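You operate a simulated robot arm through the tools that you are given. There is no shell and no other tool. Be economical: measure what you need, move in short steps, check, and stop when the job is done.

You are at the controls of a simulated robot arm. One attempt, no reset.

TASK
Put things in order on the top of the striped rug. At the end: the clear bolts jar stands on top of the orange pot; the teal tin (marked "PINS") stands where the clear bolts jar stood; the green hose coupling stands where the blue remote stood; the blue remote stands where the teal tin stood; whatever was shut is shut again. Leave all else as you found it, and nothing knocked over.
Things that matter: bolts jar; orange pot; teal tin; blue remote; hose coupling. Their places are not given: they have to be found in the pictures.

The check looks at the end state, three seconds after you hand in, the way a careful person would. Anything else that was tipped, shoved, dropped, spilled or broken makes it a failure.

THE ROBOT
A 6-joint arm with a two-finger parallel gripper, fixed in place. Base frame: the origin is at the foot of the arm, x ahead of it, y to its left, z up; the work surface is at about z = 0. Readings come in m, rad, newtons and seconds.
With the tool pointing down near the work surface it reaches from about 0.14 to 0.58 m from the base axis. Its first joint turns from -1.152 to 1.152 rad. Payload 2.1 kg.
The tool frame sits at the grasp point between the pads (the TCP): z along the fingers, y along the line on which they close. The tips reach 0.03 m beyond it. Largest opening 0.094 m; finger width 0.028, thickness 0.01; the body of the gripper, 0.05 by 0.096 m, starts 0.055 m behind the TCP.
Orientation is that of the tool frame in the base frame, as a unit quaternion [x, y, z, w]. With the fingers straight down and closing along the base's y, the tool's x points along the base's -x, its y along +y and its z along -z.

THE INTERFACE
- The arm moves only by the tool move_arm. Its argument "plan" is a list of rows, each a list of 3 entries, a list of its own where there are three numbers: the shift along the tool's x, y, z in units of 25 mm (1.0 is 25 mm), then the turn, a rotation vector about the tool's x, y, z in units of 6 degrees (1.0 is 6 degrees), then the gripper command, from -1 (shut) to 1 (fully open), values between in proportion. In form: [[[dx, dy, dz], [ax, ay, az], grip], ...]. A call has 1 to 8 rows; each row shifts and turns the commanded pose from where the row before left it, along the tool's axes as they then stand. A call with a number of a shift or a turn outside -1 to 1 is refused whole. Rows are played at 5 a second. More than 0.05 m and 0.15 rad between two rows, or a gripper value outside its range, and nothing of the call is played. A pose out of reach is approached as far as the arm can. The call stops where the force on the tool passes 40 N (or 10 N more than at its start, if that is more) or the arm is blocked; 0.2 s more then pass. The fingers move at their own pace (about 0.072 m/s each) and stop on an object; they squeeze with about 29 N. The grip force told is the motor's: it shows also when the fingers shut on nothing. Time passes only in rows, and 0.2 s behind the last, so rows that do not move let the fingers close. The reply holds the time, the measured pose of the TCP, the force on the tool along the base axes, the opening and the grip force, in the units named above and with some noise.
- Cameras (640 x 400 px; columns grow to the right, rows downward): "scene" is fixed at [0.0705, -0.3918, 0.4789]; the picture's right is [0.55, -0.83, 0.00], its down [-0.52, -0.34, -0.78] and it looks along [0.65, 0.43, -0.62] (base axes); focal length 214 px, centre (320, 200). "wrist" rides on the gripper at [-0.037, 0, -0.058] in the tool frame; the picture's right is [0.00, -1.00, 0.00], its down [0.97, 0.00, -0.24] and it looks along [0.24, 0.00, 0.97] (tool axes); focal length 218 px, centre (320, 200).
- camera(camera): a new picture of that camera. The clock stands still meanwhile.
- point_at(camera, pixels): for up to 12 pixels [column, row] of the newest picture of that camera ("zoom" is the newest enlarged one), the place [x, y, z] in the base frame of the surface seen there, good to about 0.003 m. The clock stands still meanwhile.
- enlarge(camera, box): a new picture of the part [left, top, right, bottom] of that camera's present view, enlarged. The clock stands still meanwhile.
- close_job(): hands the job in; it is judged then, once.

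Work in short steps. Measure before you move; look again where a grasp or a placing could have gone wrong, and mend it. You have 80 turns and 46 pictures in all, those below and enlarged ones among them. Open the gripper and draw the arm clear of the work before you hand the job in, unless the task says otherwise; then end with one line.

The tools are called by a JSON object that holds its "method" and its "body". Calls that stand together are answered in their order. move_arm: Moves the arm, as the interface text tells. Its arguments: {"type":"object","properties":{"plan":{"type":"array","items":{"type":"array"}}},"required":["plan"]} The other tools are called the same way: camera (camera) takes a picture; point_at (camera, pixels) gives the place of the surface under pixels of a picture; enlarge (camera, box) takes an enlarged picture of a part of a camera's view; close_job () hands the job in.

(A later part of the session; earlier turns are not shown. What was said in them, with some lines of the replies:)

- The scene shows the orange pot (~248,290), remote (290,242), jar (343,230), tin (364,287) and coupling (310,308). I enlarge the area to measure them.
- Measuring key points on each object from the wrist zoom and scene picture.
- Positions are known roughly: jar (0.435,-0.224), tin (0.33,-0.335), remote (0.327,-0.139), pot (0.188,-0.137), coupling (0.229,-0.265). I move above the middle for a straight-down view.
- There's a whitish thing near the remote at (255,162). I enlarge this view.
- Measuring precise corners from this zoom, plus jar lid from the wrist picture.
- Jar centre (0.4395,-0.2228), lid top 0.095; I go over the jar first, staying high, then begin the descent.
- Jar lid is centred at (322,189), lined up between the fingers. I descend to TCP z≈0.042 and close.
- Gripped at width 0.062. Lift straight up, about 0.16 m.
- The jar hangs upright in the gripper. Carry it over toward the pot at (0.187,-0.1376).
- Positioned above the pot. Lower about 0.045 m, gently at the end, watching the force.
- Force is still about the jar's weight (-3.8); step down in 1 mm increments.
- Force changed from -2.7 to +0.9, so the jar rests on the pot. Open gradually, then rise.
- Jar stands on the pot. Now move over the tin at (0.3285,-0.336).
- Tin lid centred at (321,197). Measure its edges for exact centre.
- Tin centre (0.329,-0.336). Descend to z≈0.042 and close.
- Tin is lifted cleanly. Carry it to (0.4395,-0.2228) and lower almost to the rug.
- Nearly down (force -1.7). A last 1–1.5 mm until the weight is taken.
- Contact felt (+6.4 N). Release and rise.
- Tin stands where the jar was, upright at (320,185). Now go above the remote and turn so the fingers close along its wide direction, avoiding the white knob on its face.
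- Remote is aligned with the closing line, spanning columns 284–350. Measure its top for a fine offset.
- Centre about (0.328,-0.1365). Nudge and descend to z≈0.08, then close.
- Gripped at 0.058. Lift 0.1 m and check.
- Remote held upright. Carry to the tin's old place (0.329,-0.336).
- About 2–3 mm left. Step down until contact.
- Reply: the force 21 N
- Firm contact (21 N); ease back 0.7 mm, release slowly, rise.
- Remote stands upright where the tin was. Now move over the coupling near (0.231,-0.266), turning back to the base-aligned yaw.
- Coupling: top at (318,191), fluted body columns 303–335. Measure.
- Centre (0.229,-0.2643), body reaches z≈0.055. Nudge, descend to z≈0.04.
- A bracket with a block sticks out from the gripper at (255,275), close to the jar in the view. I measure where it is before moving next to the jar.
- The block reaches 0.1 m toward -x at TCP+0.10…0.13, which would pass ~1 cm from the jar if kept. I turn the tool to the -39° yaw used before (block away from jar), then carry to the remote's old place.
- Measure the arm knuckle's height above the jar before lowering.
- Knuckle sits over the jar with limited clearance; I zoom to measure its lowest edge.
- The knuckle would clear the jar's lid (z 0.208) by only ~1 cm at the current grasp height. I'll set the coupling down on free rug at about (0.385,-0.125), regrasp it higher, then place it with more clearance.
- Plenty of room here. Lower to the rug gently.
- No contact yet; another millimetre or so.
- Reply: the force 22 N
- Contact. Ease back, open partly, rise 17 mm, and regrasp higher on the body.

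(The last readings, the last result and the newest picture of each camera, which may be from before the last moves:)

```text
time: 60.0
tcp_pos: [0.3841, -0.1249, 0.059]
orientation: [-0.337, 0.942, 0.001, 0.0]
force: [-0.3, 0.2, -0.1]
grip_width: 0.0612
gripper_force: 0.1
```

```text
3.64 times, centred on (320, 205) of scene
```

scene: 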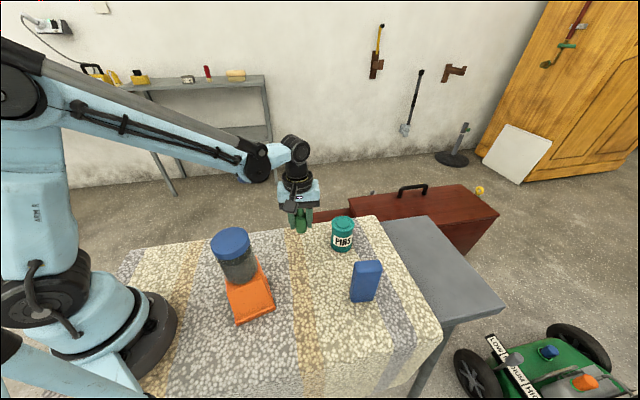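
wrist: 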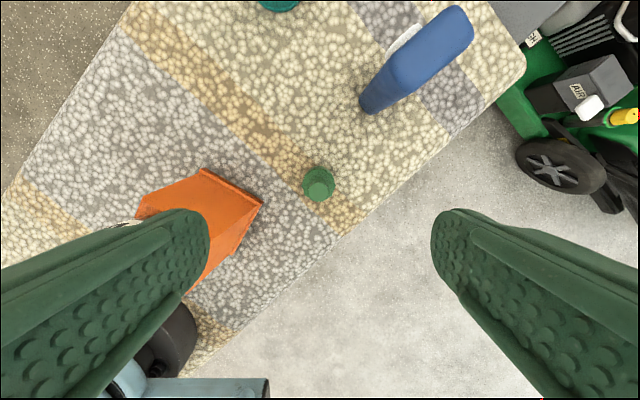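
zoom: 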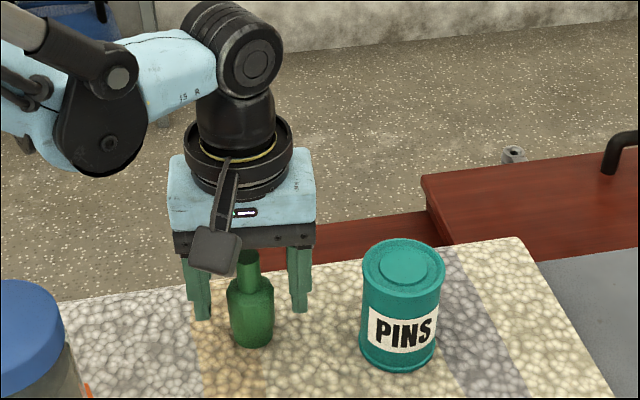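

Coupling stands free between fingers. Close, lift 5 cm and carry back over the remote's old spot.

{"method": "move_arm", "body": {"plan": [[[0, 0, 0], [0, 0, 0], -0.2], [[0, 0, 0], [0, 0, 0], -1], [[0, 0, 0], [0, 0, 0], -1], [[0, 0, 0], [0, 0, 0], -1], [[0, 0, -0.4], [0, 0, 0], -1], [[0, 0, -0.8], [0, 0, 0], -1], [[0, 0, -0.8], [0, 0, 0], -1]]}}

{"method": "move_arm", "body": {"plan": [[[0.67, 0.34, 0], [0, 0, 0], -1], [[0.67, 0.34, 0], [0, 0, 0], -1], [[0.7, 0.34, 0], [0, 0, 0], -1], [[0, 0, 0.8], [0, 0, 0], -1], [[0, 0, 0], [0, 0, 0], -1]]}}

{"method": "enlarge", "body": {"camera": "scene", "box": [190, 140, 370, 280]}}

```text
time: 61.6
tcp_pos: [0.3821, -0.1252, 0.1077]
orientation: [-0.338, 0.941, 0.0, 0.0]
force: [0.5, 0.0, -1.7]
grip_width: 0.0328
gripper_force: 29.0
```

```text
time: 62.8
tcp_pos: [0.3269, -0.1375, 0.0861]
orientation: [-0.337, 0.942, 0.0, 0.0]
force: [-0.3, 0.3, -0.5]
grip_width: 0.0326
gripper_force: 28.7
```

```text
2.86 times, centred on (280, 210) of scene
```

zoom: 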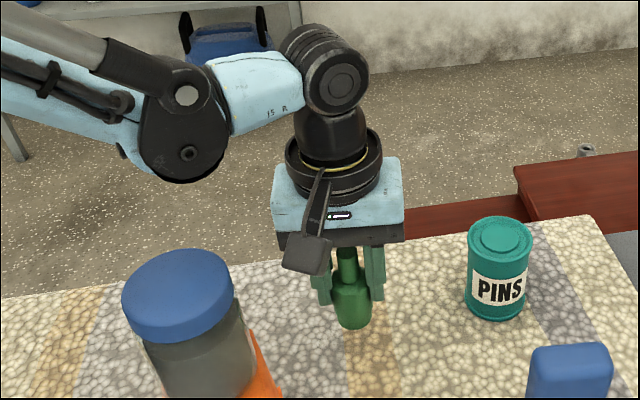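

Knuckle will end ~2.5 cm above the lid. Lower another 28 mm.

{"method": "move_arm", "body": {"plan": [[[0, 0, 0.5], [0, 0, 0], -1], [[0, 0, 0.4], [0, 0, 0], -1], [[0, 0, 0.22], [0, 0, 0], -1], [[0, 0, 0], [0, 0, 0], -1]]}}

{"method": "enlarge", "body": {"camera": "scene", "box": [190, 140, 370, 280]}}

```text
time: 63.8
tcp_pos: [0.3274, -0.1377, 0.0586]
orientation: [-0.336, 0.942, 0.001, 0.001]
force: [-0.9, 0.2, 22.3]
grip_width: 0.0324
gripper_force: 28.9
```

```text
2.86 times, centred on (280, 210) of scene
```

zoom: 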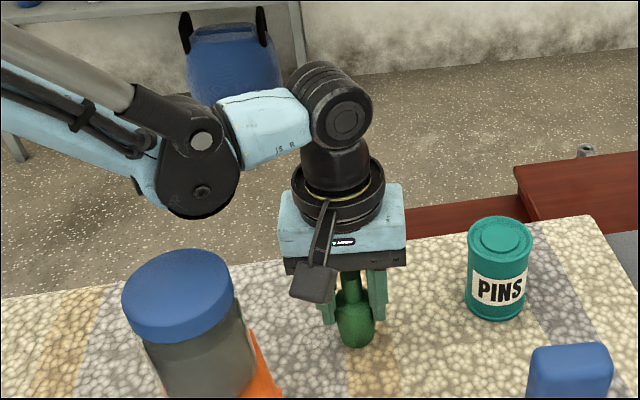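

Contact (22 N), clear of the jar. Ease back, release slowly, rise.

{"method": "move_arm", "body": {"plan": [[[0, 0, -0.03], [0, 0, 0], -1], [[0, 0, 0], [0, 0, 0], -0.1], [[0, 0, 0], [0, 0, 0], 0.2], [[0, 0, 0], [0, 0, 0], 0.4], [[0, 0, 0], [0, 0, 0], 0.4]]}}

{"method": "move_arm", "body": {"plan": [[[0, 0, -0.5], [0, 0, 0], 0.4], [[0, 0, -1], [0, 0, 0], 0.4], [[0, 0, -1], [0, 0, 0], 0.4], [[0, 0, -1], [0, 0, 0], 1], [[0, 0, -1], [0, 0, 0], 1], [[0, 0, -1], [0, 0, 0], 1], [[0, 0, -1], [0, 0, 0], 1], [[0, 0, -1], [0, 0, 0], 1]]}}

{"method": "camera", "body": {"camera": "wrist"}}

{"method": "camera", "body": {"camera": "scene"}}

```text
time: 65.0
tcp_pos: [0.3283, -0.1374, 0.0604]
orientation: [-0.337, 0.942, 0.001, 0.0]
force: [-0.3, 0.2, 1.1]
grip_width: 0.0657
gripper_force: 0.0
```

```text
time: 66.8
tcp_pos: [0.3271, -0.1385, 0.2466]
orientation: [-0.338, 0.941, 0.0, 0.0]
force: [-0.5, -0.2, 0.5]
grip_width: 0.0941
gripper_force: 0.0
```

```text
12 pictures are left
```

wrist: 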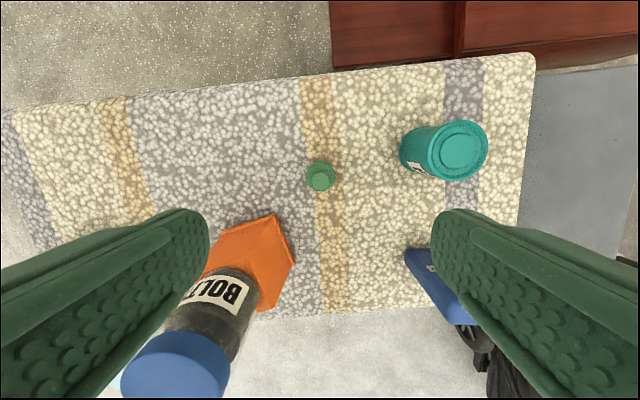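

```text
11 pictures are left
```

scene: 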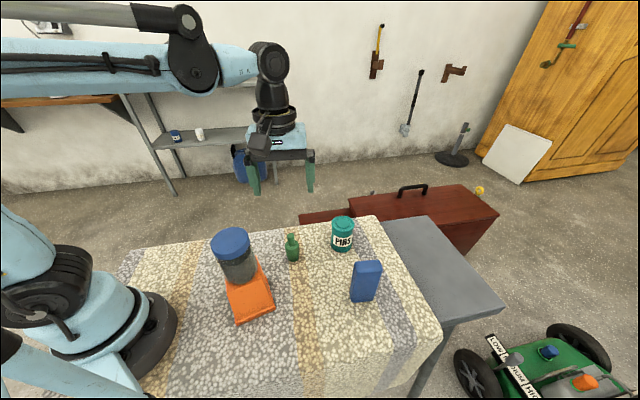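

All four stand as asked; quick position check of each top.

{"method": "point_at", "body": {"camera": "wrist", "pixels": [[320, 182], [460, 153]]}}

{"method": "point_at", "body": {"camera": "scene", "pixels": [[230, 240], [343, 223], [367, 267], [291, 236]]}}

{"method": "enlarge", "body": {"camera": "scene", "box": [190, 200, 400, 340]}}

```text
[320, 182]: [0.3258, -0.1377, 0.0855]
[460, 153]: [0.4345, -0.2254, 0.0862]
```

```text
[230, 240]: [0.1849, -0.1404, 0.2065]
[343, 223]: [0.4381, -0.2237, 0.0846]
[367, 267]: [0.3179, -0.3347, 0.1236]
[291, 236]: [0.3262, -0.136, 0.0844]
```

```text
2.86 times, centred on (295, 270) of scene
```

zoom: 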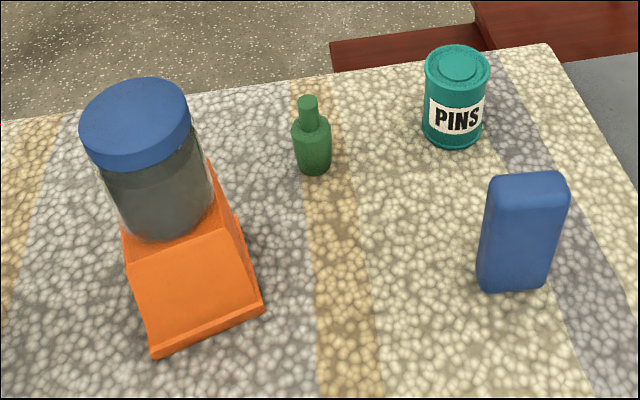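

Everything is upright and within a few millimetres of its target, lids are on, and the gripper is open and clear above the work. I hand in.

{"method": "close_job", "body": {}}

```text
The job is handed in.
```

The job is handed in: the jar stands on the pot, the tin where the jar was, the remote where the tin was and the coupling where the remote was, all upright with both lids on and nothing knocked over.
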